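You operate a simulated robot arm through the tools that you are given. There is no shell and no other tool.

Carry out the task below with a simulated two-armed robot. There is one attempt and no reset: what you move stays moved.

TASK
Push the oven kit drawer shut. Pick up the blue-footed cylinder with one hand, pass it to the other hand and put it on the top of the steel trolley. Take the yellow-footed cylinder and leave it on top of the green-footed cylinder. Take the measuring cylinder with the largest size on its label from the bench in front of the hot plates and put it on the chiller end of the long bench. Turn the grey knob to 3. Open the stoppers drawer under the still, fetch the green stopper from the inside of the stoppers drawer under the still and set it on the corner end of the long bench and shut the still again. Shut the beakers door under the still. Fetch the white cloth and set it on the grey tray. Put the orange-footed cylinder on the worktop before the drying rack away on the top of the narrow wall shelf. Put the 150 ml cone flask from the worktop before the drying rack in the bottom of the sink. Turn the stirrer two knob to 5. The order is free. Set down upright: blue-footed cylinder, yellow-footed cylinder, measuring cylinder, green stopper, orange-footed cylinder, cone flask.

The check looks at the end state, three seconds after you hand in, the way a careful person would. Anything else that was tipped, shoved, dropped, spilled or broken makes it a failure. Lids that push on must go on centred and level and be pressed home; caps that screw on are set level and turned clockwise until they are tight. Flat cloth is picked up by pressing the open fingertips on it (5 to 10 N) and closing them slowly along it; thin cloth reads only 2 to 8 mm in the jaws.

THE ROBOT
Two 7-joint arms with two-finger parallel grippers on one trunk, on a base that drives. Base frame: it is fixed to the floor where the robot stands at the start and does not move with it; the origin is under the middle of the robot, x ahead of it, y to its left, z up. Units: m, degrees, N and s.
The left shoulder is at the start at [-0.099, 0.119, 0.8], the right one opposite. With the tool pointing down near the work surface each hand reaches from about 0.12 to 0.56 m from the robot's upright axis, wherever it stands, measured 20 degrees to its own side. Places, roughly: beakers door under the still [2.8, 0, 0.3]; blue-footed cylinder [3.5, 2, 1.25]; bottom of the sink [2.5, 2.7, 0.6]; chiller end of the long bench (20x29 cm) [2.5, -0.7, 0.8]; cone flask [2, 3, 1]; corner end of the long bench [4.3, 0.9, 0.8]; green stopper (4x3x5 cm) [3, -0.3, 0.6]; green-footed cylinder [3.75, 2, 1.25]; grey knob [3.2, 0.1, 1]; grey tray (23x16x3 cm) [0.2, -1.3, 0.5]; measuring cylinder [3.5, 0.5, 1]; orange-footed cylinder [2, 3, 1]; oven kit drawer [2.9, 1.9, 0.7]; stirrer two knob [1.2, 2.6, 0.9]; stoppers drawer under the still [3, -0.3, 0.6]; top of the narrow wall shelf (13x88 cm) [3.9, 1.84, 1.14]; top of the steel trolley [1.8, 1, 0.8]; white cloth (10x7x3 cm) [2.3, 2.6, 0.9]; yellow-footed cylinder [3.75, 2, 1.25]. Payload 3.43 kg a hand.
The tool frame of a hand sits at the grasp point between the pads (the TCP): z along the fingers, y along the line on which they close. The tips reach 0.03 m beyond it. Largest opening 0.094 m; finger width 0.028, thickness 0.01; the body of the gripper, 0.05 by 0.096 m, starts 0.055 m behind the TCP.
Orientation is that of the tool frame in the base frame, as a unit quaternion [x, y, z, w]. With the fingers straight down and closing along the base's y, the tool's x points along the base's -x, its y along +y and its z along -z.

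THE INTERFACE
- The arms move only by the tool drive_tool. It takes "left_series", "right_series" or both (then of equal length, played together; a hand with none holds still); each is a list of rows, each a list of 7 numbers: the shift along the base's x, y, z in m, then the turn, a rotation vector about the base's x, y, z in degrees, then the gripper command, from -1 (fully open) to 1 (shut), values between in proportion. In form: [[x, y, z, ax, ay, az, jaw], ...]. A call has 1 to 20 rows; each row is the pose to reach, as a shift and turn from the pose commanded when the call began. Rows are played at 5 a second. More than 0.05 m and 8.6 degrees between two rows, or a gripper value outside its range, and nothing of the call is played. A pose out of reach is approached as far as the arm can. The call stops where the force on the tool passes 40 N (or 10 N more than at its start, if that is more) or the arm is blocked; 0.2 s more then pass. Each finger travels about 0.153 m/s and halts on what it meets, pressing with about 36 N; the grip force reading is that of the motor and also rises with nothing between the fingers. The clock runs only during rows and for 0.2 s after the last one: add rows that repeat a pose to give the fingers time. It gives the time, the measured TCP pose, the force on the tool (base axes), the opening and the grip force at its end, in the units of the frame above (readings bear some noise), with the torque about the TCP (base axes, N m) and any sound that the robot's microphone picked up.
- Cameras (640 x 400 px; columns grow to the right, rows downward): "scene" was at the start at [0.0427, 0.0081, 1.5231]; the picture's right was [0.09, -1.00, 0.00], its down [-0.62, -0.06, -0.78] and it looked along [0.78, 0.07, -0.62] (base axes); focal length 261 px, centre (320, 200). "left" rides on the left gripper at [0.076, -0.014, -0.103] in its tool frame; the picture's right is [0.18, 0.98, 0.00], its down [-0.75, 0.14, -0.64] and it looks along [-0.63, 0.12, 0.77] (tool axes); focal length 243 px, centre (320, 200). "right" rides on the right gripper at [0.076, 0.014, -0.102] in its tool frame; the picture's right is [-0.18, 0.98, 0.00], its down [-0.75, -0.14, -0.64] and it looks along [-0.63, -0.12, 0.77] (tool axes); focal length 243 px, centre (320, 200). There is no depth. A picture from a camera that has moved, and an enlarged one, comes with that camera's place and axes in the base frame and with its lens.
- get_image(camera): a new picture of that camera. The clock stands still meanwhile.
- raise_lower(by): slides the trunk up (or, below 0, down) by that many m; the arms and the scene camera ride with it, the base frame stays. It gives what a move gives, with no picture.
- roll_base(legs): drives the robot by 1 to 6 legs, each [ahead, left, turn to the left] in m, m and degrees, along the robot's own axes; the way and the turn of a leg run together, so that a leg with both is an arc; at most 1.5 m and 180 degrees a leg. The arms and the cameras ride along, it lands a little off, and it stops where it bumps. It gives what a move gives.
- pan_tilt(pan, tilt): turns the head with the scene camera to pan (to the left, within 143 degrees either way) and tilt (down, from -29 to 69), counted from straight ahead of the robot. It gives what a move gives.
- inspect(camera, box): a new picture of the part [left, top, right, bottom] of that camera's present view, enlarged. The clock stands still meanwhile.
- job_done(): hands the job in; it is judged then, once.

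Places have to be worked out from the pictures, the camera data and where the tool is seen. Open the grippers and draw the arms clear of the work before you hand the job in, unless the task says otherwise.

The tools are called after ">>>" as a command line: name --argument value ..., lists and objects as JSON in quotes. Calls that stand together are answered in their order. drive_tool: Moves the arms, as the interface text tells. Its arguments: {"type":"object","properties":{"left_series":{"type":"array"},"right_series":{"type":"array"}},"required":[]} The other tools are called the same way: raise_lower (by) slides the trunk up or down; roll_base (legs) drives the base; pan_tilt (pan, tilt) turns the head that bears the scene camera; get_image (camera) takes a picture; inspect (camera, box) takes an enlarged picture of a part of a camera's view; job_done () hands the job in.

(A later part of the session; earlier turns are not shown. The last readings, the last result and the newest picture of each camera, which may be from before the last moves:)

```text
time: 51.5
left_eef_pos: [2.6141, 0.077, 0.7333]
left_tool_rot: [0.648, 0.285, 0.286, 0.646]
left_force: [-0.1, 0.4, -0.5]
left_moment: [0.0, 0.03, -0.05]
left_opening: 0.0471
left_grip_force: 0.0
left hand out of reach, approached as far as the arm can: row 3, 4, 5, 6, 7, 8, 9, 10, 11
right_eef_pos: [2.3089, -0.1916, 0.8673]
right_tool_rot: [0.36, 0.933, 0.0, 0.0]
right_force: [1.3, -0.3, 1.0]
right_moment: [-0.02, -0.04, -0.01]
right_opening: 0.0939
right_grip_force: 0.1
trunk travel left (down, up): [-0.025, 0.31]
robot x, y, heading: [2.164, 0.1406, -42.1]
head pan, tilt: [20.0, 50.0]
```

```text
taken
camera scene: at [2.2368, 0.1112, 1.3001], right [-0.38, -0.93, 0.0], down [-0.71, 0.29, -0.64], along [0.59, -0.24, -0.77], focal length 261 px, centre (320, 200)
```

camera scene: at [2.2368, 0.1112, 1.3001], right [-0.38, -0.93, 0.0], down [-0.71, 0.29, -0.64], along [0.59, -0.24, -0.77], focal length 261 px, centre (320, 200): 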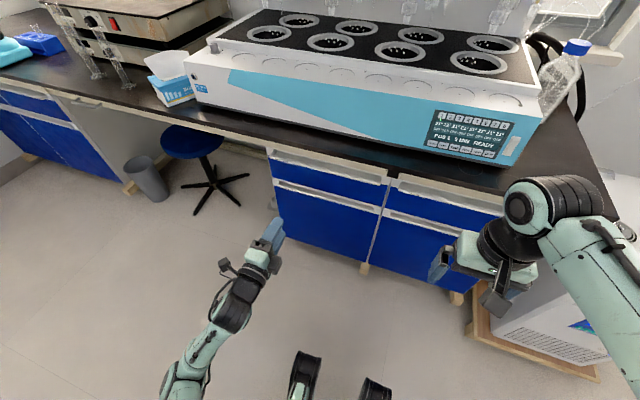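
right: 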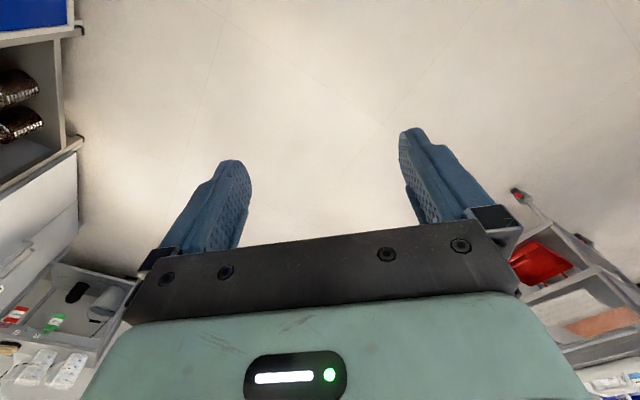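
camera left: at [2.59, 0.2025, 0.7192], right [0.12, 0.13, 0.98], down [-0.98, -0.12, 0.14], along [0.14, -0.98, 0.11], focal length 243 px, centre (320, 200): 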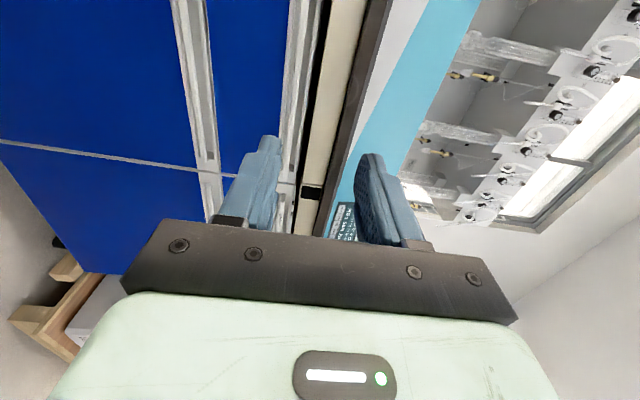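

The gripper is level with fingers closing vertically; it reports reach limits at this pose so z is 0.733. I zoom the hand camera to place the bar precisely.

>>> inspect --camera "left" --box '[220, 0, 420, 125]'

>>> inspect --camera "left" --box '[220, 100, 420, 225]'

```text
3.20 times, centred on (320, 62) of left
camera zoom: at [2.59, 0.2025, 0.7192], right [0.12, 0.13, 0.98], down [-0.98, -0.12, 0.14], along [0.14, -0.98, 0.11], focal length 776 px, centre (320, 640)
```

zoom: 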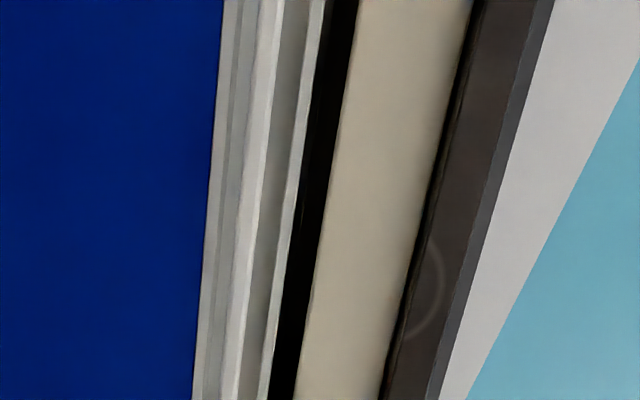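

```text
3.20 times, centred on (320, 162) of left
camera zoom: at [2.59, 0.2025, 0.7192], right [0.12, 0.13, 0.98], down [-0.98, -0.12, 0.14], along [0.14, -0.98, 0.11], focal length 776 px, centre (320, 320)
```

zoom: 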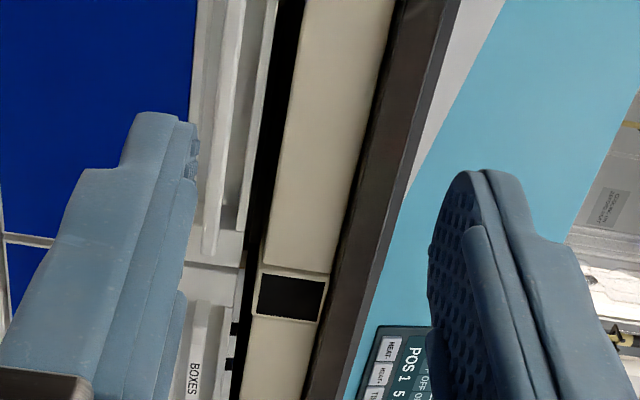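

The bar centre is at about z=0.697, t≈2.165 (bar about 13 mm tall, apron underside at z≈0.732). I advance partway with the jaw narrowed to about 30 mm and check what the arm reaches.

>>> drive_tool --left_series '[[0.03, -0.027, 0, 0, 0, 0, 0.36], [0.06, -0.054, 0, 0, 0, 0, 0.36], [0.09, -0.081, 0, 0, 0, 0, 0.36], [0.12, -0.108, 0, 0, 0, 0, 0.36], [0.13, -0.117, 0, 0, 0, 0, 0.36]]'

>>> get_image --camera "left"

```text
time: 52.7
left_eef_pos: [2.7501, -0.028, 0.7352]
left_tool_rot: [0.647, 0.283, 0.283, 0.649]
left_force: [0.6, 0.0, -0.4]
left_moment: [0.01, 0.01, 0.01]
left_opening: 0.0302
left_grip_force: 0.0
left hand out of reach, approached as far as the arm can: row 1, 2, 3, 4, 5
right_eef_pos: [2.3083, -0.1922, 0.8682]
right_tool_rot: [0.36, 0.933, 0.0, -0.001]
right_force: [0.2, 0.6, -1.2]
right_moment: [0.04, -0.01, 0.0]
right_opening: 0.0937
right_grip_force: 0.1
trunk travel left (down, up): [-0.025, 0.31]
robot x, y, heading: [2.1643, 0.1406, -42.3]
head pan, tilt: [20.0, 50.0]
```

```text
taken
camera left: at [2.7261, 0.0964, 0.7209], right [0.13, 0.14, 0.98], down [-0.98, -0.12, 0.14], along [0.14, -0.98, 0.12], focal length 243 px, centre (320, 200)
```

left: 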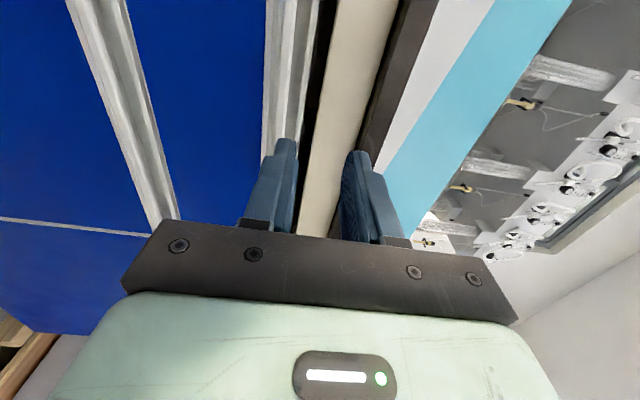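

The arm sits about 3.5 cm above and 7 cm left of the command, so this posture is at a joint limit. I raise the trunk 0.1 and try again to come down to the bar's height, still standing off.

>>> raise_lower --by 0.1

>>> drive_tool --left_series '[[-0.02, 0.02, -0.03, 0, 0, 0, 0.36], [-0.02, 0.02, -0.06, 0, 0, 0, 0.36], [-0.02, 0.02, -0.09, 0, 0, 0, 0.36], [-0.02, 0.02, -0.12, 0, 0, 0, 0.36]]'

```text
time: 54.1
left_eef_pos: [2.7535, -0.0303, 0.8331]
left_tool_rot: [0.649, 0.284, 0.282, 0.647]
left_force: [0.6, -0.2, -0.6]
left_moment: [-0.01, 0.0, -0.01]
left_opening: 0.0301
left_grip_force: 0.0
right_eef_pos: [2.3094, -0.1922, 0.967]
right_tool_rot: [0.36, 0.933, 0.0, 0.001]
right_force: [0.5, -0.7, 0.3]
right_moment: [-0.02, 0.0, -0.02]
right_opening: 0.0939
right_grip_force: 0.1
trunk travel left (down, up): [-0.125, 0.21]
robot x, y, heading: [2.1662, 0.1425, -42.1]
head pan, tilt: [20.0, 50.0]
```

```text
time: 55.1
left_eef_pos: [2.7605, 0.0045, 0.7266]
left_tool_rot: [0.653, 0.279, 0.275, 0.648]
left_force: [-0.2, -0.1, -0.2]
left_moment: [-0.02, 0.03, 0.03]
left_opening: 0.03
left_grip_force: 0.1
left hand out of reach, approached as far as the arm can: row 1, 2, 3, 4
right_eef_pos: [2.3085, -0.1914, 0.9678]
right_tool_rot: [0.361, 0.933, -0.001, 0.0]
right_force: [0.1, -0.4, 0.7]
right_moment: [-0.01, 0.02, 0.0]
right_opening: 0.0942
right_grip_force: 0.1
trunk travel left (down, up): [-0.125, 0.21]
robot x, y, heading: [2.1667, 0.1392, -42.3]
head pan, tilt: [20.0, 50.0]
```

This roll drifts left at its limit. I try the opposite roll (camera on the right side), turning back 180° about the pointing axis while standing clear.

>>> drive_tool --left_series '[[-0.02, 0.018, 0, -6.1, 5.5, 0, 0.36], [-0.04, 0.036, 0, -12.1, 11, 0, 0.36], [-0.06, 0.054, 0, -18.2, 16.5, 0, 0.36], [-0.08, 0.072, 0, -24.3, 22, 0, 0.36], [-0.08, 0.072, 0, -30.3, 27.5, 0, 0.36], [-0.08, 0.072, 0, -36.4, 33, 0, 0.36], [-0.08, 0.072, 0, -42.4, 38.5, 0, 0.36], [-0.08, 0.072, 0, -48.5, 44, 0, 0.36], [-0.08, 0.072, 0, -54.6, 49.5, 0, 0.36], [-0.08, 0.072, 0, -60.6, 55, 0, 0.36], [-0.08, 0.072, 0, -66.7, 60.5, 0, 0.36]]'

>>> drive_tool --left_series '[[0, 0, 0, -6.1, 5.5, 0, 0.36], [0, 0, 0, -12.1, 11, 0, 0.36], [0, 0, 0, -18.2, 16.5, 0, 0.36], [0, 0, 0, -24.3, 22, 0, 0.36], [0, 0, 0, -30.3, 27.5, 0, 0.36], [0, 0, 0, -36.4, 33, 0, 0.36], [0, 0, 0, -42.4, 38.5, 0, 0.36], [0, 0, 0, -48.5, 44, 0, 0.36], [0, 0, 0, -54.6, 49.5, 0, 0.36], [0, 0, 0, -60.6, 55, 0, 0.36], [0, 0, 0, -66.7, 60.5, 0, 0.36]]'

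>>> get_image --camera "left"

>>> get_image --camera "scene"

```text
time: 57.5
left_eef_pos: [2.699, 0.0939, 0.7417]
left_tool_rot: [0.256, 0.658, -0.261, 0.658]
left_force: [0.0, 0.9, -0.1]
left_moment: [-0.01, 0.03, 0.0]
left_opening: 0.0303
left_grip_force: 0.0
left hand out of reach, approached as far as the arm can: row 1, 2, 3, 4, 5, 6, 7, 8, 9, 10, 11
right_eef_pos: [2.3081, -0.1917, 0.967]
right_tool_rot: [0.361, 0.933, 0.0, 0.0]
right_force: [-0.7, 0.1, -0.1]
right_moment: [0.02, -0.02, -0.01]
right_opening: 0.094
right_grip_force: 0.2
trunk travel left (down, up): [-0.125, 0.21]
robot x, y, heading: [2.1673, 0.1423, -42.3]
head pan, tilt: [20.0, 50.0]
```

```text
time: 59.9
left_eef_pos: [2.7006, 0.0962, 0.7462]
left_tool_rot: [-0.289, 0.647, -0.645, 0.285]
left_force: [-0.6, 0.1, -0.2]
left_moment: [0.03, -0.02, -0.01]
left_opening: 0.03
left_grip_force: 0.0
left hand out of reach, approached as far as the arm can: row 1, 2, 3, 4, 5, 6, 7, 8, 9, 10, 11
right_eef_pos: [2.3083, -0.1922, 0.9685]
right_tool_rot: [0.36, 0.933, 0.001, 0.0]
right_force: [0.4, 0.1, -1.0]
right_moment: [-0.04, -0.01, 0.01]
right_opening: 0.094
right_grip_force: 0.0
trunk travel left (down, up): [-0.125, 0.21]
robot x, y, heading: [2.1622, 0.1399, -41.7]
head pan, tilt: [20.0, 50.0]
```

```text
taken
camera left: at [2.5739, 0.1089, 0.7616], right [-0.13, -0.14, -0.98], down [0.03, 0.99, -0.14], along [0.99, -0.05, -0.12], focal length 243 px, centre (320, 200)
```

left: 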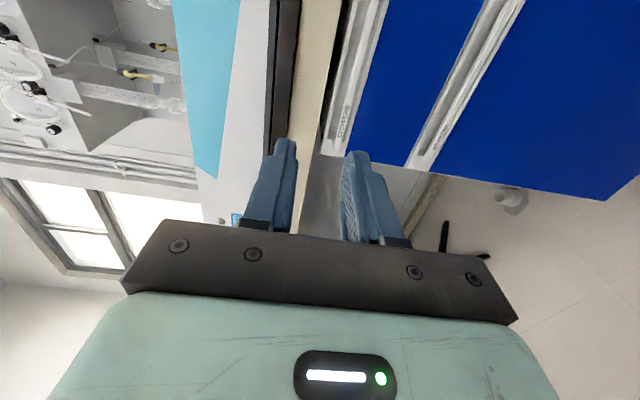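

```text
taken
camera scene: at [2.2128, 0.133, 1.4078], right [-0.38, -0.93, 0.0], down [-0.71, 0.29, -0.64], along [0.59, -0.24, -0.77], focal length 261 px, centre (320, 200)
```

scene: 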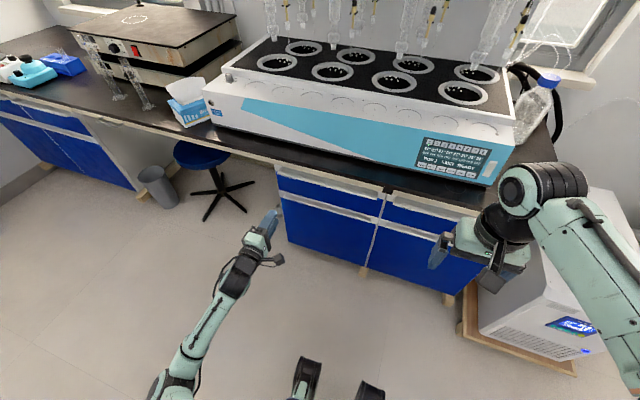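

The deviation pattern suggests a level tool needs more distance from the shoulder (too near, not too far). I back the base 0.12 m and stretch the hand forward instead.

>>> roll_base --legs '[[-0.13, 0.0, 0]]'

>>> drive_tool --left_series '[[0.03, -0.027, 0, 0, 0, 0, 0.36], [0.06, -0.054, 0, 0, 0, 0, 0.36], [0.09, -0.081, 0, 0, 0, 0, 0.36], [0.12, -0.108, 0, 0, 0, 0, 0.36], [0.15, -0.135, 0, 0, 0, 0, 0.36], [0.17, -0.153, 0.0, 0, 0, 0, 0.36]]'

```text
time: 61.1
left_eef_pos: [2.6029, 0.1884, 0.7457]
left_tool_rot: [-0.289, 0.647, -0.645, 0.286]
left_force: [-0.7, 0.4, 0.8]
left_moment: [0.01, 0.0, 0.0]
left_opening: 0.0302
left_grip_force: 0.0
right_eef_pos: [2.2116, -0.1035, 0.9682]
right_tool_rot: [0.359, 0.933, 0.0, 0.0]
right_force: [0.2, 0.0, 0.4]
right_moment: [0.0, 0.02, -0.01]
right_opening: 0.0941
right_grip_force: 0.1
trunk travel left (down, up): [-0.125, 0.21]
robot x, y, heading: [2.07, 0.2276, -41.9]
head pan, tilt: [20.0, 50.0]
```

```text
time: 62.5
left_eef_pos: [2.7749, 0.0335, 0.7447]
left_tool_rot: [-0.29, 0.646, -0.645, 0.287]
left_force: [-0.8, -0.2, 0.2]
left_moment: [0.03, -0.02, 0.02]
left_opening: 0.0301
left_grip_force: 0.0
right_eef_pos: [2.2126, -0.1048, 0.9691]
right_tool_rot: [0.36, 0.933, 0.001, 0.0]
right_force: [0.5, -1.0, 0.0]
right_moment: [0.02, 0.02, -0.01]
right_opening: 0.094
right_grip_force: 0.1
trunk travel left (down, up): [-0.125, 0.21]
robot x, y, heading: [2.0678, 0.2265, -42.2]
head pan, tilt: [20.0, 50.0]
```

Now the arm tracks exactly. I shift right and down to line up with the bar (target z=0.697, s≈1.80).

>>> drive_tool --left_series '[[-0.02, -0.022, -0.016, 0, 0, 0, 0.36], [-0.04, -0.044, -0.032, 0, 0, 0, 0.36], [-0.06, -0.066, -0.047, 0, 0, 0, 0.36]]'

>>> get_image --camera "left"

```text
time: 63.4
left_eef_pos: [2.7195, -0.0332, 0.6989]
left_tool_rot: [-0.287, 0.647, -0.647, 0.284]
left_force: [-0.3, 0.1, -0.6]
left_moment: [0.03, -0.01, -0.02]
left_opening: 0.03
left_grip_force: 0.0
left hand out of reach, approached as far as the arm can: row 3
right_eef_pos: [2.213, -0.1037, 0.9683]
right_tool_rot: [0.36, 0.933, -0.001, 0.0]
right_force: [0.4, 0.7, 0.8]
right_moment: [-0.01, 0.03, -0.02]
right_opening: 0.0939
right_grip_force: 0.1
trunk travel left (down, up): [-0.125, 0.21]
robot x, y, heading: [2.0653, 0.227, -42.0]
head pan, tilt: [20.0, 50.0]
```

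```text
taken
camera left: at [2.5931, -0.0212, 0.7133], right [-0.13, -0.14, -0.98], down [0.03, 0.99, -0.14], along [0.99, -0.05, -0.12], focal length 243 px, centre (320, 200)
```

left: 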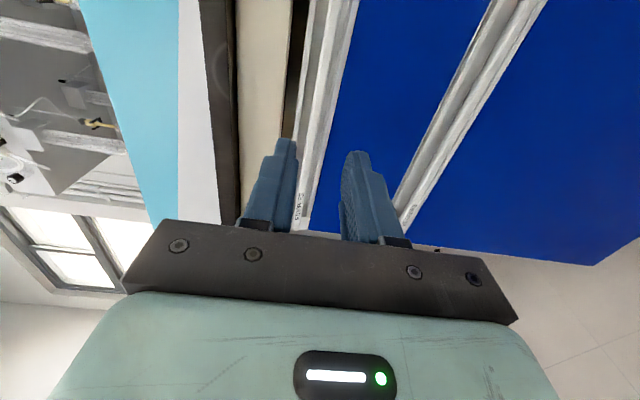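

The jaw is level with the bar (bar estimated at z≈0.695–0.697). I advance 0.115 m so the pads straddle it.

>>> drive_tool --left_series '[[0.022, -0.02, -0.002, 0, 0, 0, 0.36], [0.044, -0.04, -0.002, 0, 0, 0, 0.36], [0.066, -0.06, -0.002, 0, 0, 0, 0.36], [0.077, -0.07, -0.002, 0, 0, 0, 0.36], [0.085, -0.077, -0.002, 0, 0, 0, 0.36]]'

>>> get_image --camera "left"

>>> inspect --camera "scene" --box '[240, 160, 400, 260]'

```text
time: 64.5
left_eef_pos: [2.7649, -0.083, 0.6991]
left_tool_rot: [0.289, -0.645, 0.646, -0.287]
left_force: [-1.0, 0.4, -1.4]
left_moment: [0.02, 0.0, 0.01]
left_opening: 0.03
left_grip_force: 0.1
left hand out of reach, approached as far as the arm can: row 3, 4, 5
right_eef_pos: [2.2124, -0.1033, 0.968]
right_tool_rot: [0.359, 0.933, 0.0, 0.0]
right_force: [-0.1, 0.0, 0.3]
right_moment: [0.01, -0.03, -0.03]
right_opening: 0.0942
right_grip_force: 0.0
trunk travel left (down, up): [-0.125, 0.21]
robot x, y, heading: [2.067, 0.2288, -42.0]
head pan, tilt: [20.0, 50.0]
```

```text
taken
camera left: at [2.6379, -0.0717, 0.7151], right [-0.13, -0.14, -0.98], down [0.03, 0.99, -0.14], along [0.99, -0.04, -0.12], focal length 243 px, centre (320, 200)
```

left: 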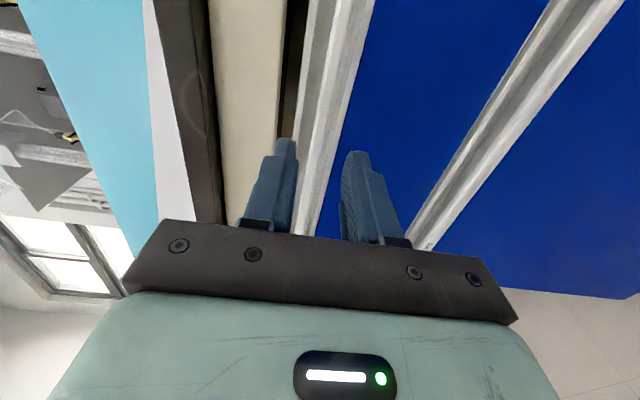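

```text
4.00 times, centred on (320, 210) of scene
camera zoom: at [2.1156, 0.2212, 1.4078], right [-0.38, -0.93, 0.0], down [-0.71, 0.29, -0.64], along [0.6, -0.24, -0.77], focal length 1045 px, centre (320, 160)
```

zoom: 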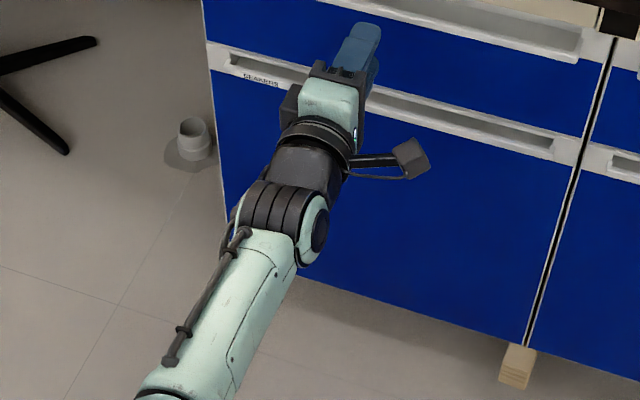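

Now the arm is at its far limit (0.72 m ahead), 5 cm short. I roll the base ahead 0.05 m to bring the jaw over the bar.

>>> roll_base --legs '[[0.045, 0, 0]]'

>>> get_image --camera "left"

>>> inspect --camera "scene" --box '[260, 130, 400, 218]'

```text
time: 65.5
left_eef_pos: [2.7986, -0.115, 0.697]
left_tool_rot: [-0.289, 0.647, -0.645, 0.286]
left_force: [-0.3, 0.1, -0.6]
left_moment: [-0.01, 0.05, 0.0]
left_opening: 0.0302
left_grip_force: 0.0
right_eef_pos: [2.2454, -0.1347, 0.9675]
right_tool_rot: [0.36, 0.933, -0.001, -0.001]
right_force: [0.7, -0.3, 1.1]
right_moment: [0.03, 0.04, -0.01]
right_opening: 0.0939
right_grip_force: 0.0
trunk travel left (down, up): [-0.125, 0.21]
robot x, y, heading: [2.098, 0.1974, -42.2]
head pan, tilt: [20.0, 50.0]
```

```text
taken
camera left: at [2.6712, -0.1032, 0.7144], right [-0.13, -0.14, -0.98], down [0.03, 0.99, -0.14], along [0.99, -0.04, -0.12], focal length 243 px, centre (320, 200)
```

left: 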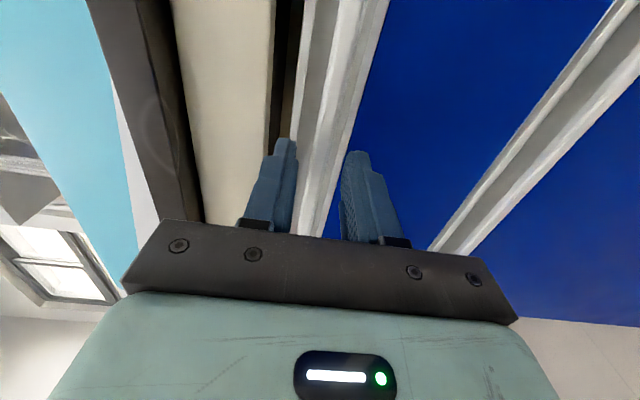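

```text
4.55 times, centred on (330, 174) of scene
camera zoom: at [2.1499, 0.1901, 1.4077], right [-0.38, -0.93, 0.0], down [-0.71, 0.29, -0.64], along [0.59, -0.24, -0.77], focal length 1187 px, centre (274, 318)
```

zoom: 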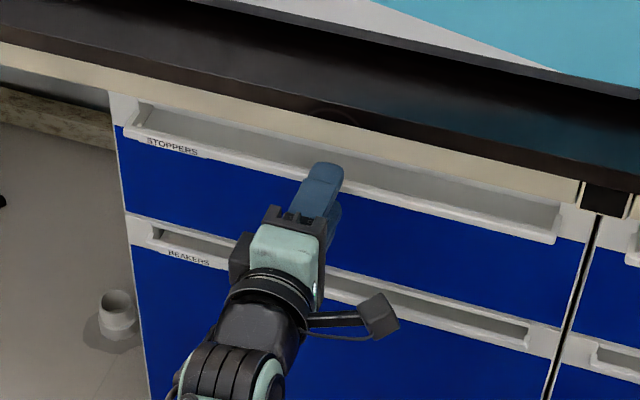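

The upper finger covers the bar; I close the jaw on it.

>>> drive_tool --left_series '[[0, 0, 0, 0, 0, 0, 0.6], [0, 0, 0, 0, 0, 0, 1], [0, 0, 0, 0, 0, 0, 1], [0, 0, 0, 0, 0, 0, 1]]'

>>> get_image --camera "left"

```text
time: 66.5
left_eef_pos: [2.7984, -0.1147, 0.6988]
left_tool_rot: [-0.288, 0.647, -0.645, 0.287]
left_force: [-3.1, 2.0, -0.9]
left_moment: [0.58, -0.58, -0.22]
left_opening: 0.0098
left_grip_force: 43.8
right_eef_pos: [2.245, -0.1343, 0.9674]
right_tool_rot: [0.359, 0.933, 0.0, 0.0]
right_force: [0.2, -1.0, -0.6]
right_moment: [-0.01, -0.01, 0.04]
right_opening: 0.0938
right_grip_force: 0.2
trunk travel left (down, up): [-0.125, 0.21]
robot x, y, heading: [2.0982, 0.1996, -42.1]
head pan, tilt: [20.0, 50.0]
```

```text
taken
camera left: at [2.6705, -0.1028, 0.7148], right [-0.13, -0.14, -0.98], down [0.03, 0.99, -0.14], along [0.99, -0.04, -0.12], focal length 243 px, centre (320, 200)
```

left: 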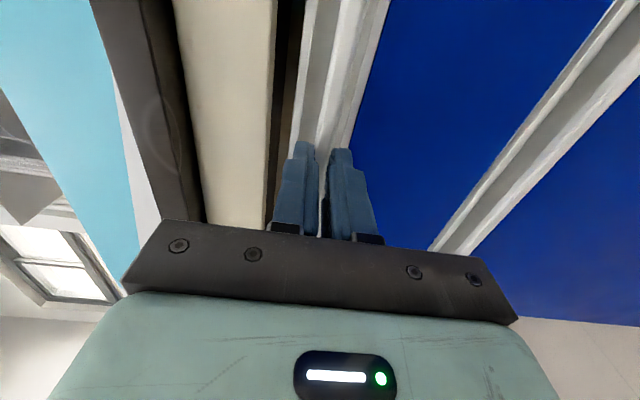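

The bar is gripped (opening 9.8 mm). I pull the drawer out by rolling the base straight back.

>>> roll_base --legs '[[-0.2, 0, 0]]'

>>> pan_tilt --pan 12 --tilt 45

>>> get_image --camera "scene"

```text
time: 68.1
left_eef_pos: [2.6472, 0.0237, 0.6991]
left_tool_rot: [-0.289, 0.646, -0.646, 0.286]
left_force: [-1.1, -2.3, -0.8]
left_moment: [0.62, -0.66, -0.14]
left_opening: 0.0097
left_grip_force: 43.3
right_eef_pos: [2.0953, 0.0019, 0.968]
right_tool_rot: [0.359, 0.933, 0.0, 0.0]
right_force: [0.2, 0.2, -0.5]
right_moment: [0.02, 0.01, -0.01]
right_opening: 0.094
right_grip_force: 0.0
trunk travel left (down, up): [-0.125, 0.21]
robot x, y, heading: [1.9508, 0.3393, -42.1]
head pan, tilt: [20.0, 50.0]
```

```text
time: 68.8
left_eef_pos: [2.6471, 0.0227, 0.6984]
left_tool_rot: [-0.288, 0.647, -0.645, 0.287]
left_force: [0.5, 0.7, 0.8]
left_moment: [0.51, -0.54, 0.0]
left_opening: 0.0096
left_grip_force: 43.1
right_eef_pos: [2.0949, 0.002, 0.9669]
right_tool_rot: [0.359, 0.933, 0.0, 0.0]
right_force: [-0.5, -0.2, 0.4]
right_moment: [0.02, -0.02, 0.02]
right_opening: 0.0939
right_grip_force: 0.1
trunk travel left (down, up): [-0.125, 0.21]
robot x, y, heading: [1.9501, 0.3347, -42.0]
head pan, tilt: [12.0, 45.0]
```

```text
taken
camera scene: at [1.997, 0.3155, 1.4147], right [-0.5, -0.87, 0.0], down [-0.61, 0.35, -0.71], along [0.61, -0.35, -0.71], focal length 261 px, centre (320, 200)
```

scene: 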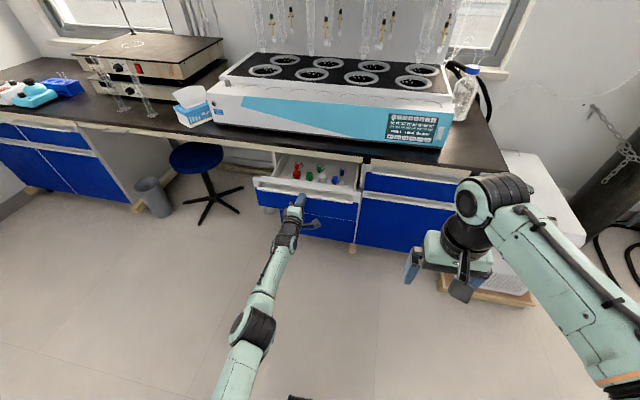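

The drawer slid out about 0.2 m and stoppers are visible. I zoom in.

>>> inspect --camera "scene" --box '[250, 140, 370, 215]'

```text
5.33 times, centred on (310, 178) of scene
camera zoom: at [1.997, 0.3155, 1.4147], right [-0.5, -0.87, 0.0], down [-0.61, 0.35, -0.71], along [0.61, -0.35, -0.71], focal length 1393 px, centre (373, 320)
```

zoom: 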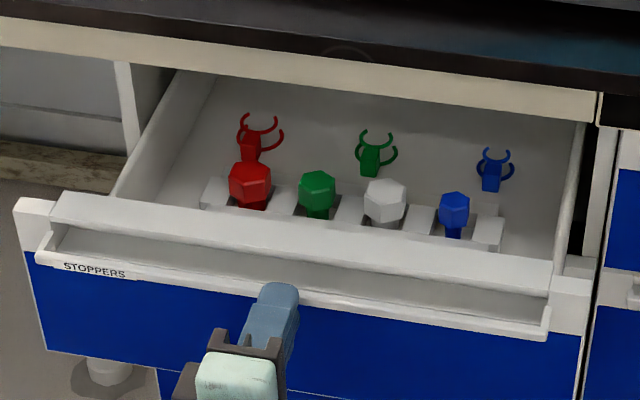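

The green stopper stands in a rack inside, second from left. It is still partly under the bench edge, so I pull the drawer out a further 0.12 m.

>>> roll_base --legs '[[-0.12, 0, 0]]'

>>> get_image --camera "scene"

>>> inspect --camera "scene" --box '[250, 140, 370, 215]'

```text
time: 69.7
left_eef_pos: [2.6389, 0.0308, 0.6985]
left_tool_rot: [-0.288, 0.646, -0.646, 0.288]
left_force: [0.8, -0.7, -0.7]
left_moment: [-0.02, 0.05, 0.07]
left_opening: 0.0099
left_grip_force: 43.6
right_eef_pos: [2.0869, 0.0098, 0.9672]
right_tool_rot: [0.358, 0.934, 0.0, 0.001]
right_force: [0.0, 0.3, -0.9]
right_moment: [0.02, 0.0, -0.02]
right_opening: 0.0939
right_grip_force: 0.0
trunk travel left (down, up): [-0.125, 0.21]
robot x, y, heading: [1.943, 0.3451, -42.2]
head pan, tilt: [12.0, 45.0]
stopped in leg 1: the robot was blocked; the commanded pose is now the measured one
```

```text
taken
camera scene: at [1.989, 0.3228, 1.4146], right [-0.5, -0.87, 0.0], down [-0.61, 0.35, -0.71], along [0.61, -0.35, -0.71], focal length 261 px, centre (320, 200)
```

scene: 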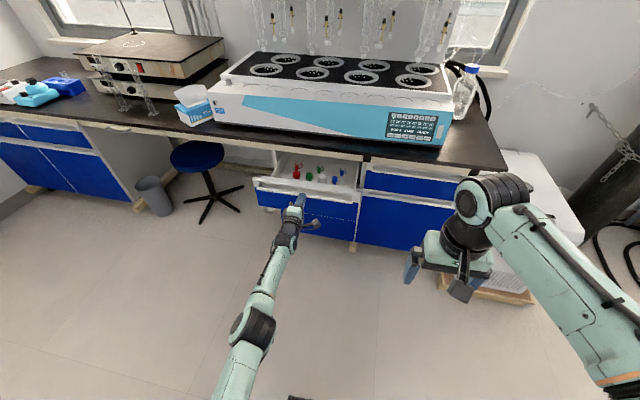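

```text
5.33 times, centred on (310, 178) of scene
camera zoom: at [1.989, 0.3228, 1.4146], right [-0.5, -0.87, 0.0], down [-0.61, 0.35, -0.71], along [0.61, -0.35, -0.71], focal length 1393 px, centre (373, 320)
```

zoom: 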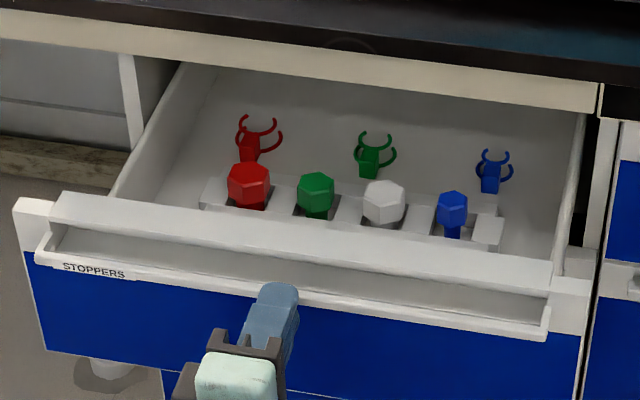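

The drawer is at its stop. I release the bar, back the hand off, raise it and roll it back so the fingers close left–right.

>>> drive_tool --left_series '[[0, 0, 0, 0, 0, 0, 0.36], [0, 0, 0, 0, 0, 0, 0.36], [-0.022, 0.02, 0, 0, 0, 0, 0.36], [-0.044, 0.04, 0, 0, 0, 0, 0.36], [-0.06, 0.054, 0.02, 0, 0, 0, 0.36], [-0.07, 0.063, 0.06, 0, 0, 0, 0.36], [-0.07, 0.063, 0.1, 0, 0, 0, 0.36], [-0.07, 0.063, 0.14, 0, 0, 0, 0.36], [-0.07, 0.063, 0.17, 0, 0, 0, 0.36]]'

>>> drive_tool --left_series '[[0, 0, 0, 6.1, -5.5, 0, 0.36], [0, 0, 0, 12.1, -11, 0, 0.36], [0, 0, 0, 18.2, -16.5, 0, 0.36], [0, 0, 0, 24.3, -22, 0, 0.36], [0, 0, 0, 30.3, -27.5, 0, 0.36], [0, 0, 0, 36.4, -33, 0, 0.36], [0, 0, 0, 42.4, -38.5, 0, 0.36], [0, 0, 0, 48.5, -44, 0, 0.36], [0, 0, 0, 54.6, -49.5, 0, 0.36], [0, 0, 0, 60.6, -55, 0, 0.36], [0, 0, 0, 66.7, -60.5, 0, 0.36]]'

```text
time: 71.7
left_eef_pos: [2.6391, 0.0309, 0.6988]
left_tool_rot: [-0.288, 0.647, -0.645, 0.287]
left_force: [-0.2, 0.4, -0.3]
left_moment: [0.02, -0.01, 0.02]
left_opening: 0.0303
left_grip_force: 0.0
left hand out of reach, approached as far as the arm can: row 3, 4, 5, 6, 7, 8, 9
right_eef_pos: [2.0874, 0.0098, 0.9675]
right_tool_rot: [0.358, 0.934, 0.0, 0.0]
right_force: [0.4, -0.3, -1.8]
right_moment: [-0.01, 0.02, -0.03]
right_opening: 0.094
right_grip_force: 0.1
trunk travel left (down, up): [-0.125, 0.21]
robot x, y, heading: [1.9392, 0.3451, -42.0]
head pan, tilt: [12.0, 45.0]
```

```text
time: 74.1
left_eef_pos: [2.6375, 0.0398, 0.6976]
left_tool_rot: [0.255, 0.658, -0.254, 0.661]
left_force: [0.4, 0.2, -0.1]
left_moment: [0.03, 0.01, 0.03]
left_opening: 0.0299
left_grip_force: 0.0
right_eef_pos: [2.0863, 0.0109, 0.9682]
right_tool_rot: [0.359, 0.933, 0.0, 0.0]
right_force: [-0.8, -0.7, 0.4]
right_moment: [-0.04, -0.02, 0.02]
right_opening: 0.0941
right_grip_force: 0.1
trunk travel left (down, up): [-0.125, 0.21]
robot x, y, heading: [1.9412, 0.339, -42.2]
head pan, tilt: [12.0, 45.0]
```

The back-off did not happen (joint limit) yet the roll did. I look before moving further.

>>> inspect --camera "scene" --box '[220, 130, 400, 242]'

>>> get_image --camera "left"

```text
3.56 times, centred on (310, 186) of scene
camera zoom: at [1.9891, 0.3227, 1.4147], right [-0.5, -0.87, 0.0], down [-0.61, 0.35, -0.71], along [0.61, -0.35, -0.71], focal length 929 px, centre (356, 250)
```

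zoom: 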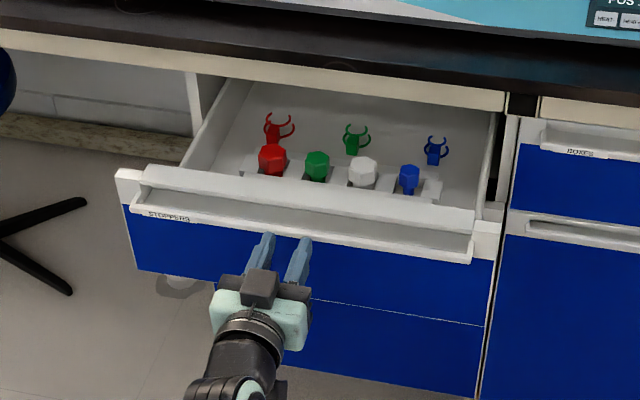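

```text
taken
camera left: at [2.5518, 0.0971, 0.6216], right [0.66, 0.73, -0.18], down [-0.39, 0.54, 0.75], along [0.64, -0.43, 0.63], focal length 243 px, centre (320, 200)
```

left: 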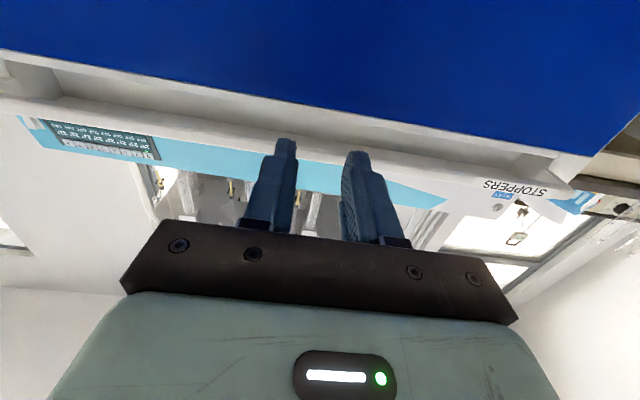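

No harm done: the fingers are free just in front of the bar and the drawer is unchanged. I roll the base back 0.12 to get the hand clear, then check.

>>> roll_base --legs '[[-0.12, 0, 0]]'

>>> get_image --camera "scene"

```text
time: 74.8
left_eef_pos: [2.636, 0.0399, 0.6975]
left_tool_rot: [0.253, 0.659, -0.252, 0.662]
left_force: [-0.3, 0.3, 0.2]
left_moment: [0.0, -0.02, -0.01]
left_opening: 0.0301
left_grip_force: 0.0
right_eef_pos: [2.0862, 0.0107, 0.9666]
right_tool_rot: [0.358, 0.934, 0.001, 0.001]
right_force: [0.1, 0.5, 0.4]
right_moment: [-0.01, 0.01, 0.01]
right_opening: 0.0938
right_grip_force: 0.0
trunk travel left (down, up): [-0.125, 0.21]
robot x, y, heading: [1.9396, 0.3413, -42.2]
head pan, tilt: [12.0, 45.0]
stopped in leg 1: the robot was blocked; the commanded pose is now the measured one
```

```text
taken
camera scene: at [1.989, 0.3229, 1.4147], right [-0.5, -0.87, 0.0], down [-0.61, 0.35, -0.71], along [0.61, -0.35, -0.71], focal length 261 px, centre (320, 200)
```

scene: 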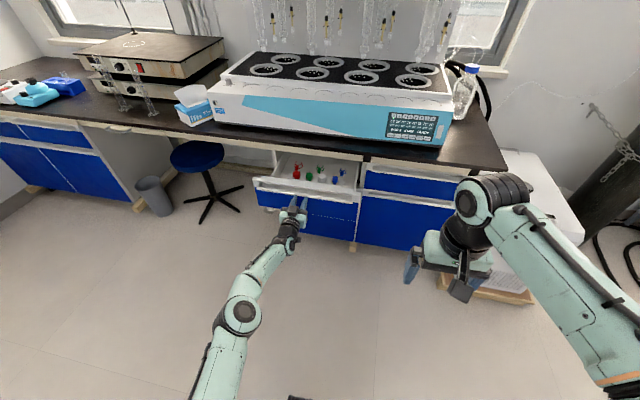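

The base reports being blocked backwards — the trolley must be right behind me, so the earlier stop may not have been the drawer's end. I look behind at the trolley.

>>> pan_tilt --pan 140 --tilt 45

>>> get_image --camera "scene"

```text
time: 76.9
left_eef_pos: [2.6368, 0.0384, 0.696]
left_tool_rot: [0.256, 0.658, -0.254, 0.661]
left_force: [-0.8, 0.2, -0.2]
left_moment: [-0.03, 0.01, -0.01]
left_opening: 0.03
left_grip_force: 0.1
right_eef_pos: [2.0878, 0.0103, 0.968]
right_tool_rot: [0.359, 0.933, 0.0, 0.0]
right_force: [-0.2, 0.4, 0.4]
right_moment: [-0.01, -0.01, -0.02]
right_opening: 0.094
right_grip_force: 0.1
trunk travel left (down, up): [-0.125, 0.21]
robot x, y, heading: [1.9409, 0.3433, -41.9]
head pan, tilt: [140.0, 45.0]
```

```text
taken
camera scene: at [1.9075, 0.444, 1.4147], right [0.99, 0.14, 0.0], down [0.1, -0.7, -0.71], along [-0.1, 0.7, -0.71], focal length 261 px, centre (320, 200)
```

scene: 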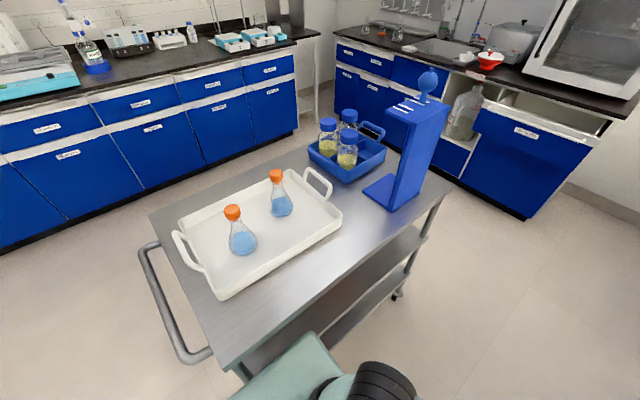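

The trolley is undisturbed, but my base is 0.3 m off it, so I must work between it and the bench. I now try to draw the left hand back from the bar with the arm in small steps.

>>> drive_tool --left_series '[[-0.007, 0.007, -0.01, 0, 0, 0, 0.36], [-0.015, 0.014, -0.02, 0, 0, 0, 0.36], [-0.03, 0.027, -0.03, 0, 0, 0, 0.36], [-0.045, 0.041, -0.03, 0, 0, 0, 0.36], [-0.06, 0.055, -0.03, 0, 0, 0, 0.36]]'

>>> pan_tilt --pan 12 --tilt 45

>>> inspect --camera "scene" --box '[220, 130, 400, 242]'

```text
time: 78.1
left_eef_pos: [2.5763, 0.094, 0.6663]
left_tool_rot: [0.255, 0.658, -0.253, 0.662]
left_force: [0.0, 0.7, 0.2]
left_moment: [0.02, 0.02, -0.01]
left_opening: 0.0299
left_grip_force: 0.1
right_eef_pos: [2.088, 0.0095, 0.9686]
right_tool_rot: [0.358, 0.934, 0.0, 0.001]
right_force: [0.4, -0.7, 0.9]
right_moment: [0.01, 0.03, 0.01]
right_opening: 0.094
right_grip_force: 0.1
trunk travel left (down, up): [-0.125, 0.21]
robot x, y, heading: [1.943, 0.3433, -41.8]
head pan, tilt: [140.0, 45.0]
```

```text
time: 80.2
left_eef_pos: [2.5757, 0.0944, 0.6665]
left_tool_rot: [0.255, 0.658, -0.253, 0.662]
left_force: [-0.7, 0.3, -0.7]
left_moment: [-0.01, -0.02, 0.03]
left_opening: 0.0303
left_grip_force: 0.2
right_eef_pos: [2.0872, 0.011, 0.968]
right_tool_rot: [0.358, 0.934, 0.002, 0.0]
right_force: [0.6, 0.3, -0.2]
right_moment: [0.0, 0.01, 0.01]
right_opening: 0.094
right_grip_force: 0.0
trunk travel left (down, up): [-0.125, 0.21]
robot x, y, heading: [1.942, 0.3405, -41.9]
head pan, tilt: [12.0, 45.0]
```

```text
3.56 times, centred on (310, 186) of scene
camera zoom: at [1.9893, 0.3229, 1.4147], right [-0.5, -0.87, 0.0], down [-0.61, 0.35, -0.71], along [0.61, -0.35, -0.71], focal length 929 px, centre (356, 250)
```

zoom: 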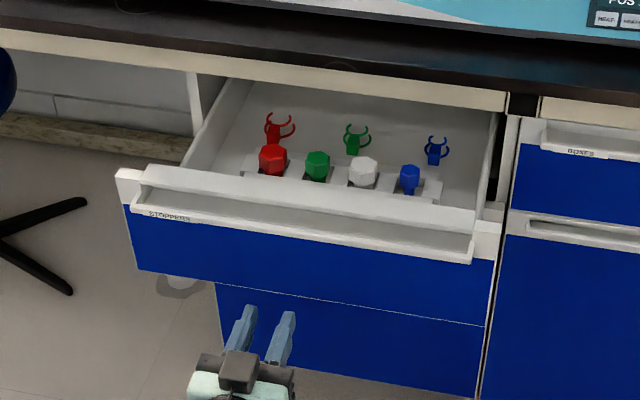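

The hand is clear. I lift it while turning the tool back to point straight down.

>>> drive_tool --left_series '[[-0.01, 0.009, 0.02, 5.5, 6.1, 0, 0.36], [-0.02, 0.018, 0.05, 11, 12.2, 0, 0.36], [-0.03, 0.027, 0.08, 16.4, 18.2, 0, 0.36], [-0.04, 0.036, 0.11, 21.9, 24.3, 0, 0.36], [-0.05, 0.045, 0.14, 27.4, 30.4, 0, 0.36], [-0.06, 0.054, 0.17, 32.9, 36.5, 0, 0.36], [-0.07, 0.063, 0.2, 38.4, 42.6, 0, 0.36], [-0.08, 0.072, 0.23, 43.8, 48.7, 0, 0.36], [-0.09, 0.081, 0.25, 49.3, 54.7, 0, 0.36], [-0.1, 0.09, 0.26, 54.8, 60.8, 0, 0.36], [-0.11, 0.1, 0.26, 60.2, 66.9, 0, 0.36]]'

```text
time: 82.5
left_eef_pos: [2.452, 0.215, 0.9169]
left_tool_rot: [0.36, 0.933, -0.001, 0.0]
left_force: [0.3, 0.0, -0.8]
left_moment: [0.03, 0.01, -0.04]
left_opening: 0.0303
left_grip_force: 0.2
left hand out of reach, approached as far as the arm can: row 11
right_eef_pos: [2.087, 0.0097, 0.9685]
right_tool_rot: [0.359, 0.933, 0.001, 0.001]
right_force: [-0.4, 0.2, 0.4]
right_moment: [0.02, 0.01, 0.0]
right_opening: 0.094
right_grip_force: 0.0
trunk travel left (down, up): [-0.125, 0.21]
robot x, y, heading: [1.9434, 0.344, -42.0]
head pan, tilt: [12.0, 45.0]
```

Tool is pointing down again. I roll ahead 0.22 m and yaw the left hand 90° so it can pinch the bar from above and pull it further out.

>>> roll_base --legs '[[0.22, 0, 0]]'

>>> drive_tool --left_series '[[0, 0, 0, 0, 0, 8.2, 0.2], [0, 0, 0, 0, 0, 16.4, 0.2], [0, 0, 0, 0, 0, 24.6, 0.2], [0, 0, 0, 0, 0, 32.8, 0.2], [0, 0, 0, 0, 0, 41, 0.2], [0, 0, 0, 0, 0, 49.2, 0.2], [0, 0, 0, 0, 0, 57.4, 0.2], [0, 0, 0, 0, 0, 65.6, 0.2], [0, 0, 0, 0, 0, 73.8, 0.2], [0, 0, 0, 0, 0, 82, 0.2], [0, 0, 0, 0, 0, 90, 0.2]]'

>>> get_image --camera "left"

>>> get_image --camera "scene"

```text
time: 84.2
left_eef_pos: [2.6172, 0.0689, 0.9195]
left_tool_rot: [0.359, 0.933, -0.002, 0.001]
left_force: [-0.3, 0.7, 0.1]
left_moment: [-0.02, 0.01, 0.0]
left_opening: 0.0301
left_grip_force: 0.1
right_eef_pos: [2.2508, -0.1355, 0.9676]
right_tool_rot: [0.358, 0.934, 0.001, 0.0]
right_force: [0.1, 0.3, 0.0]
right_moment: [0.0, -0.01, -0.03]
right_opening: 0.0939
right_grip_force: 0.1
trunk travel left (down, up): [-0.125, 0.21]
robot x, y, heading: [2.1035, 0.1938, -42.1]
head pan, tilt: [12.0, 45.0]
```

```text
time: 86.6
left_eef_pos: [2.6175, 0.0706, 0.9184]
left_tool_rot: [-0.408, 0.913, 0.001, 0.002]
left_force: [0.1, -0.3, 0.4]
left_moment: [-0.02, 0.03, 0.06]
left_opening: 0.0377
left_grip_force: 0.1
right_eef_pos: [2.2505, -0.1355, 0.9692]
right_tool_rot: [0.357, 0.934, 0.001, 0.001]
right_force: [-0.4, -1.2, 0.4]
right_moment: [-0.02, 0.0, -0.01]
right_opening: 0.0941
right_grip_force: 0.0
trunk travel left (down, up): [-0.125, 0.21]
robot x, y, heading: [2.1055, 0.1961, -42.0]
head pan, tilt: [12.0, 45.0]
```

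```text
taken
camera left: at [2.5759, 0.0027, 1.0214], right [-0.85, 0.52, 0.0], down [0.4, 0.65, 0.65], along [0.34, 0.55, -0.76], focal length 243 px, centre (320, 200)
```

left: 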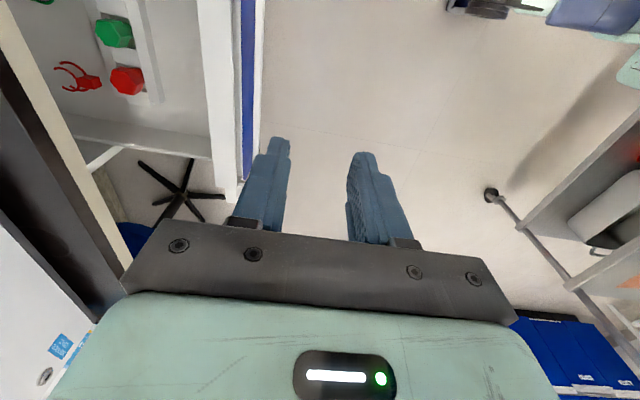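

```text
taken
camera scene: at [2.1519, 0.1764, 1.4147], right [-0.5, -0.87, 0.0], down [-0.61, 0.35, -0.71], along [0.61, -0.35, -0.71], focal length 261 px, centre (320, 200)
```

scene: 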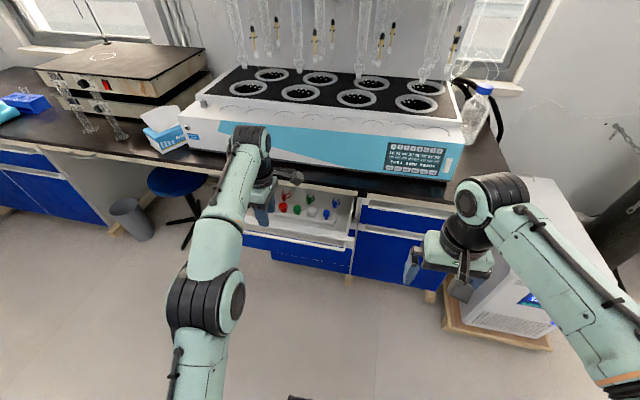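

From this vantage the stopper rack is visible; triangulation puts the green stopper near (2.83, -0.107), t≈2.17, still under the bench edge. I zoom on the drawer front to place the bar for a pinch from above.

>>> inspect --camera "left" --box '[30, 0, 350, 200]'

>>> inspect --camera "scene" --box '[220, 150, 380, 250]'

```text
2.00 times, centred on (190, 100) of left
camera zoom: at [2.5759, 0.0027, 1.0214], right [-0.85, 0.52, 0.0], down [0.4, 0.65, 0.65], along [0.34, 0.55, -0.76], focal length 485 px, centre (580, 400)
```

zoom: 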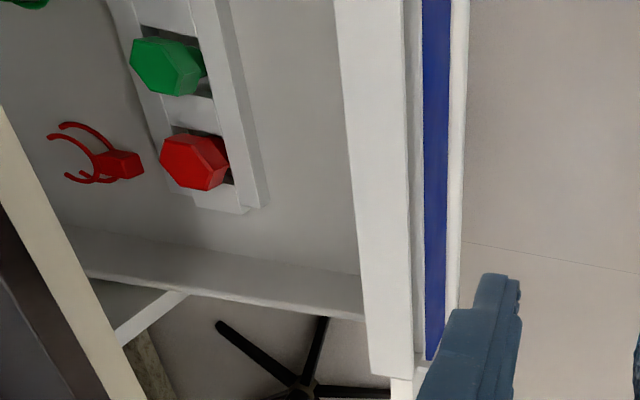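

```text
4.00 times, centred on (300, 200) of scene
camera zoom: at [2.1519, 0.1764, 1.4147], right [-0.5, -0.87, 0.0], down [-0.61, 0.35, -0.71], along [0.61, -0.35, -0.71], focal length 1045 px, centre (400, 200)
```

zoom: 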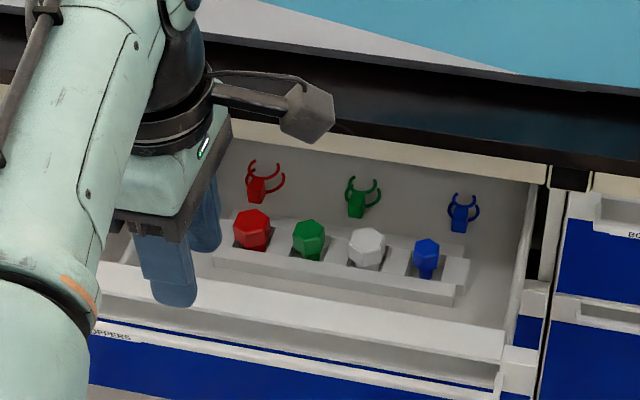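

The bar spans t≈1.965–1.976 with a 17 mm gap behind it. I move the jaw (opening 22 mm) above it and partway down, then verify.

>>> drive_tool --left_series '[[0.027, -0.0243, -0.02, 0, 0, 0, 0.53], [0.0539, -0.0485, -0.05, 0, 0, 0, 0.53], [0.0539, -0.0485, -0.09, 0, 0, 0, 0.53], [0.0539, -0.0485, -0.13, 0, 0, 0, 0.53], [0.0539, -0.0485, -0.16, 0, 0, 0, 0.53]]'

>>> inspect --camera "left" --box '[220, 80, 420, 205]'

>>> get_image --camera "left"

```text
time: 87.8
left_eef_pos: [2.6619, 0.0247, 0.7551]
left_tool_rot: [-0.406, 0.914, 0.001, 0.003]
left_force: [-0.3, 0.2, -0.6]
left_moment: [0.04, 0.0, -0.01]
left_opening: 0.0222
left_grip_force: 0.1
left hand out of reach, approached as far as the arm can: row 1, 2, 3, 4, 5
right_eef_pos: [2.2513, -0.1353, 0.9682]
right_tool_rot: [0.358, 0.934, 0.001, 0.0]
right_force: [0.2, 0.3, -0.8]
right_moment: [0.0, 0.0, -0.01]
right_opening: 0.0942
right_grip_force: 0.1
trunk travel left (down, up): [-0.125, 0.21]
robot x, y, heading: [2.1053, 0.1958, -41.8]
head pan, tilt: [12.0, 45.0]
```

```text
3.20 times, centred on (320, 142) of left
camera zoom: at [2.6211, -0.042, 0.8588], right [-0.85, 0.52, 0.0], down [0.4, 0.65, 0.65], along [0.34, 0.55, -0.76], focal length 776 px, centre (320, 384)
```

zoom: 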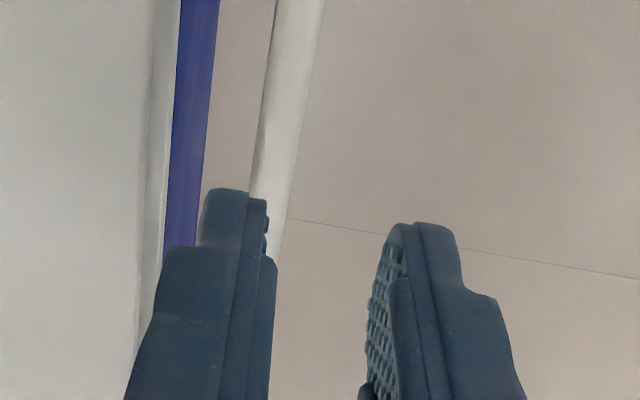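

```text
taken
camera left: at [2.6211, -0.042, 0.8588], right [-0.85, 0.52, 0.0], down [0.4, 0.65, 0.65], along [0.34, 0.55, -0.76], focal length 243 px, centre (320, 200)
```

left: 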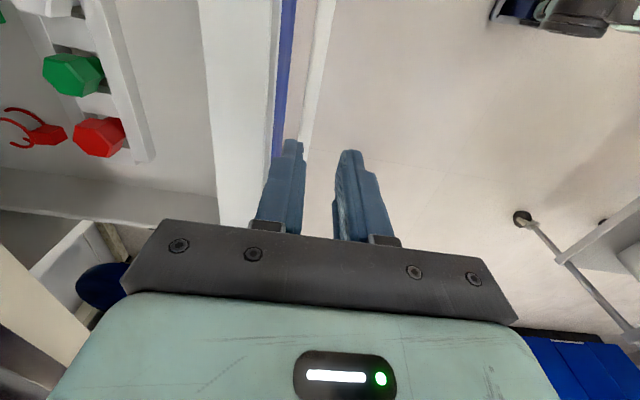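

The jaw is 9 mm short at the arm's reach limit. I roll the base ahead 3 cm and then correct with the arm.

>>> roll_base --legs '[[0.04, 0, 0]]'

```text
time: 88.7
left_eef_pos: [2.6923, -0.0018, 0.7568]
left_tool_rot: [-0.407, 0.914, 0.001, 0.003]
left_force: [0.0, 0.3, -1.4]
left_moment: [0.02, 0.0, 0.04]
left_opening: 0.0222
left_grip_force: 0.0
right_eef_pos: [2.2809, -0.163, 0.9683]
right_tool_rot: [0.357, 0.934, 0.001, 0.0]
right_force: [0.3, 0.0, 0.2]
right_moment: [0.01, 0.04, -0.01]
right_opening: 0.0939
right_grip_force: 0.0
trunk travel left (down, up): [-0.125, 0.21]
robot x, y, heading: [2.1348, 0.1713, -41.7]
head pan, tilt: [12.0, 45.0]
```

>>> drive_tool --left_series '[[-0.0235, 0.0211, 0, 0, 0, 0, 0.53], [-0.0235, 0.0211, 0, 0, 0, 0, 0.53]]'

>>> inspect --camera "left" --box '[220, 80, 420, 205]'

```text
time: 89.3
left_eef_pos: [2.6923, 0.0026, 0.7617]
left_tool_rot: [-0.408, 0.913, 0.002, 0.003]
left_force: [-0.1, -0.3, 0.3]
left_moment: [0.0, 0.02, -0.01]
left_opening: 0.0221
left_grip_force: 0.0
left hand out of reach, approached as far as the arm can: row 1, 2
right_eef_pos: [2.281, -0.1624, 0.9684]
right_tool_rot: [0.356, 0.935, 0.001, 0.0]
right_force: [-0.9, -0.4, 0.1]
right_moment: [-0.02, -0.01, -0.02]
right_opening: 0.0942
right_grip_force: 0.2
trunk travel left (down, up): [-0.125, 0.21]
robot x, y, heading: [2.1331, 0.1722, -41.5]
head pan, tilt: [12.0, 45.0]
```

```text
3.20 times, centred on (320, 142) of left
camera zoom: at [2.6514, -0.0638, 0.8652], right [-0.85, 0.52, 0.0], down [0.4, 0.65, 0.65], along [0.34, 0.55, -0.76], focal length 776 px, centre (320, 384)
```

zoom: 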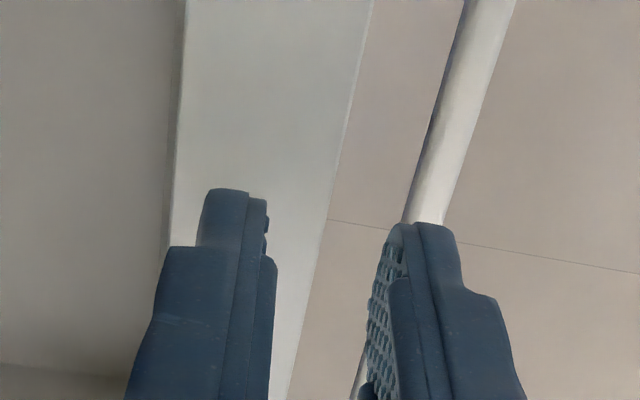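

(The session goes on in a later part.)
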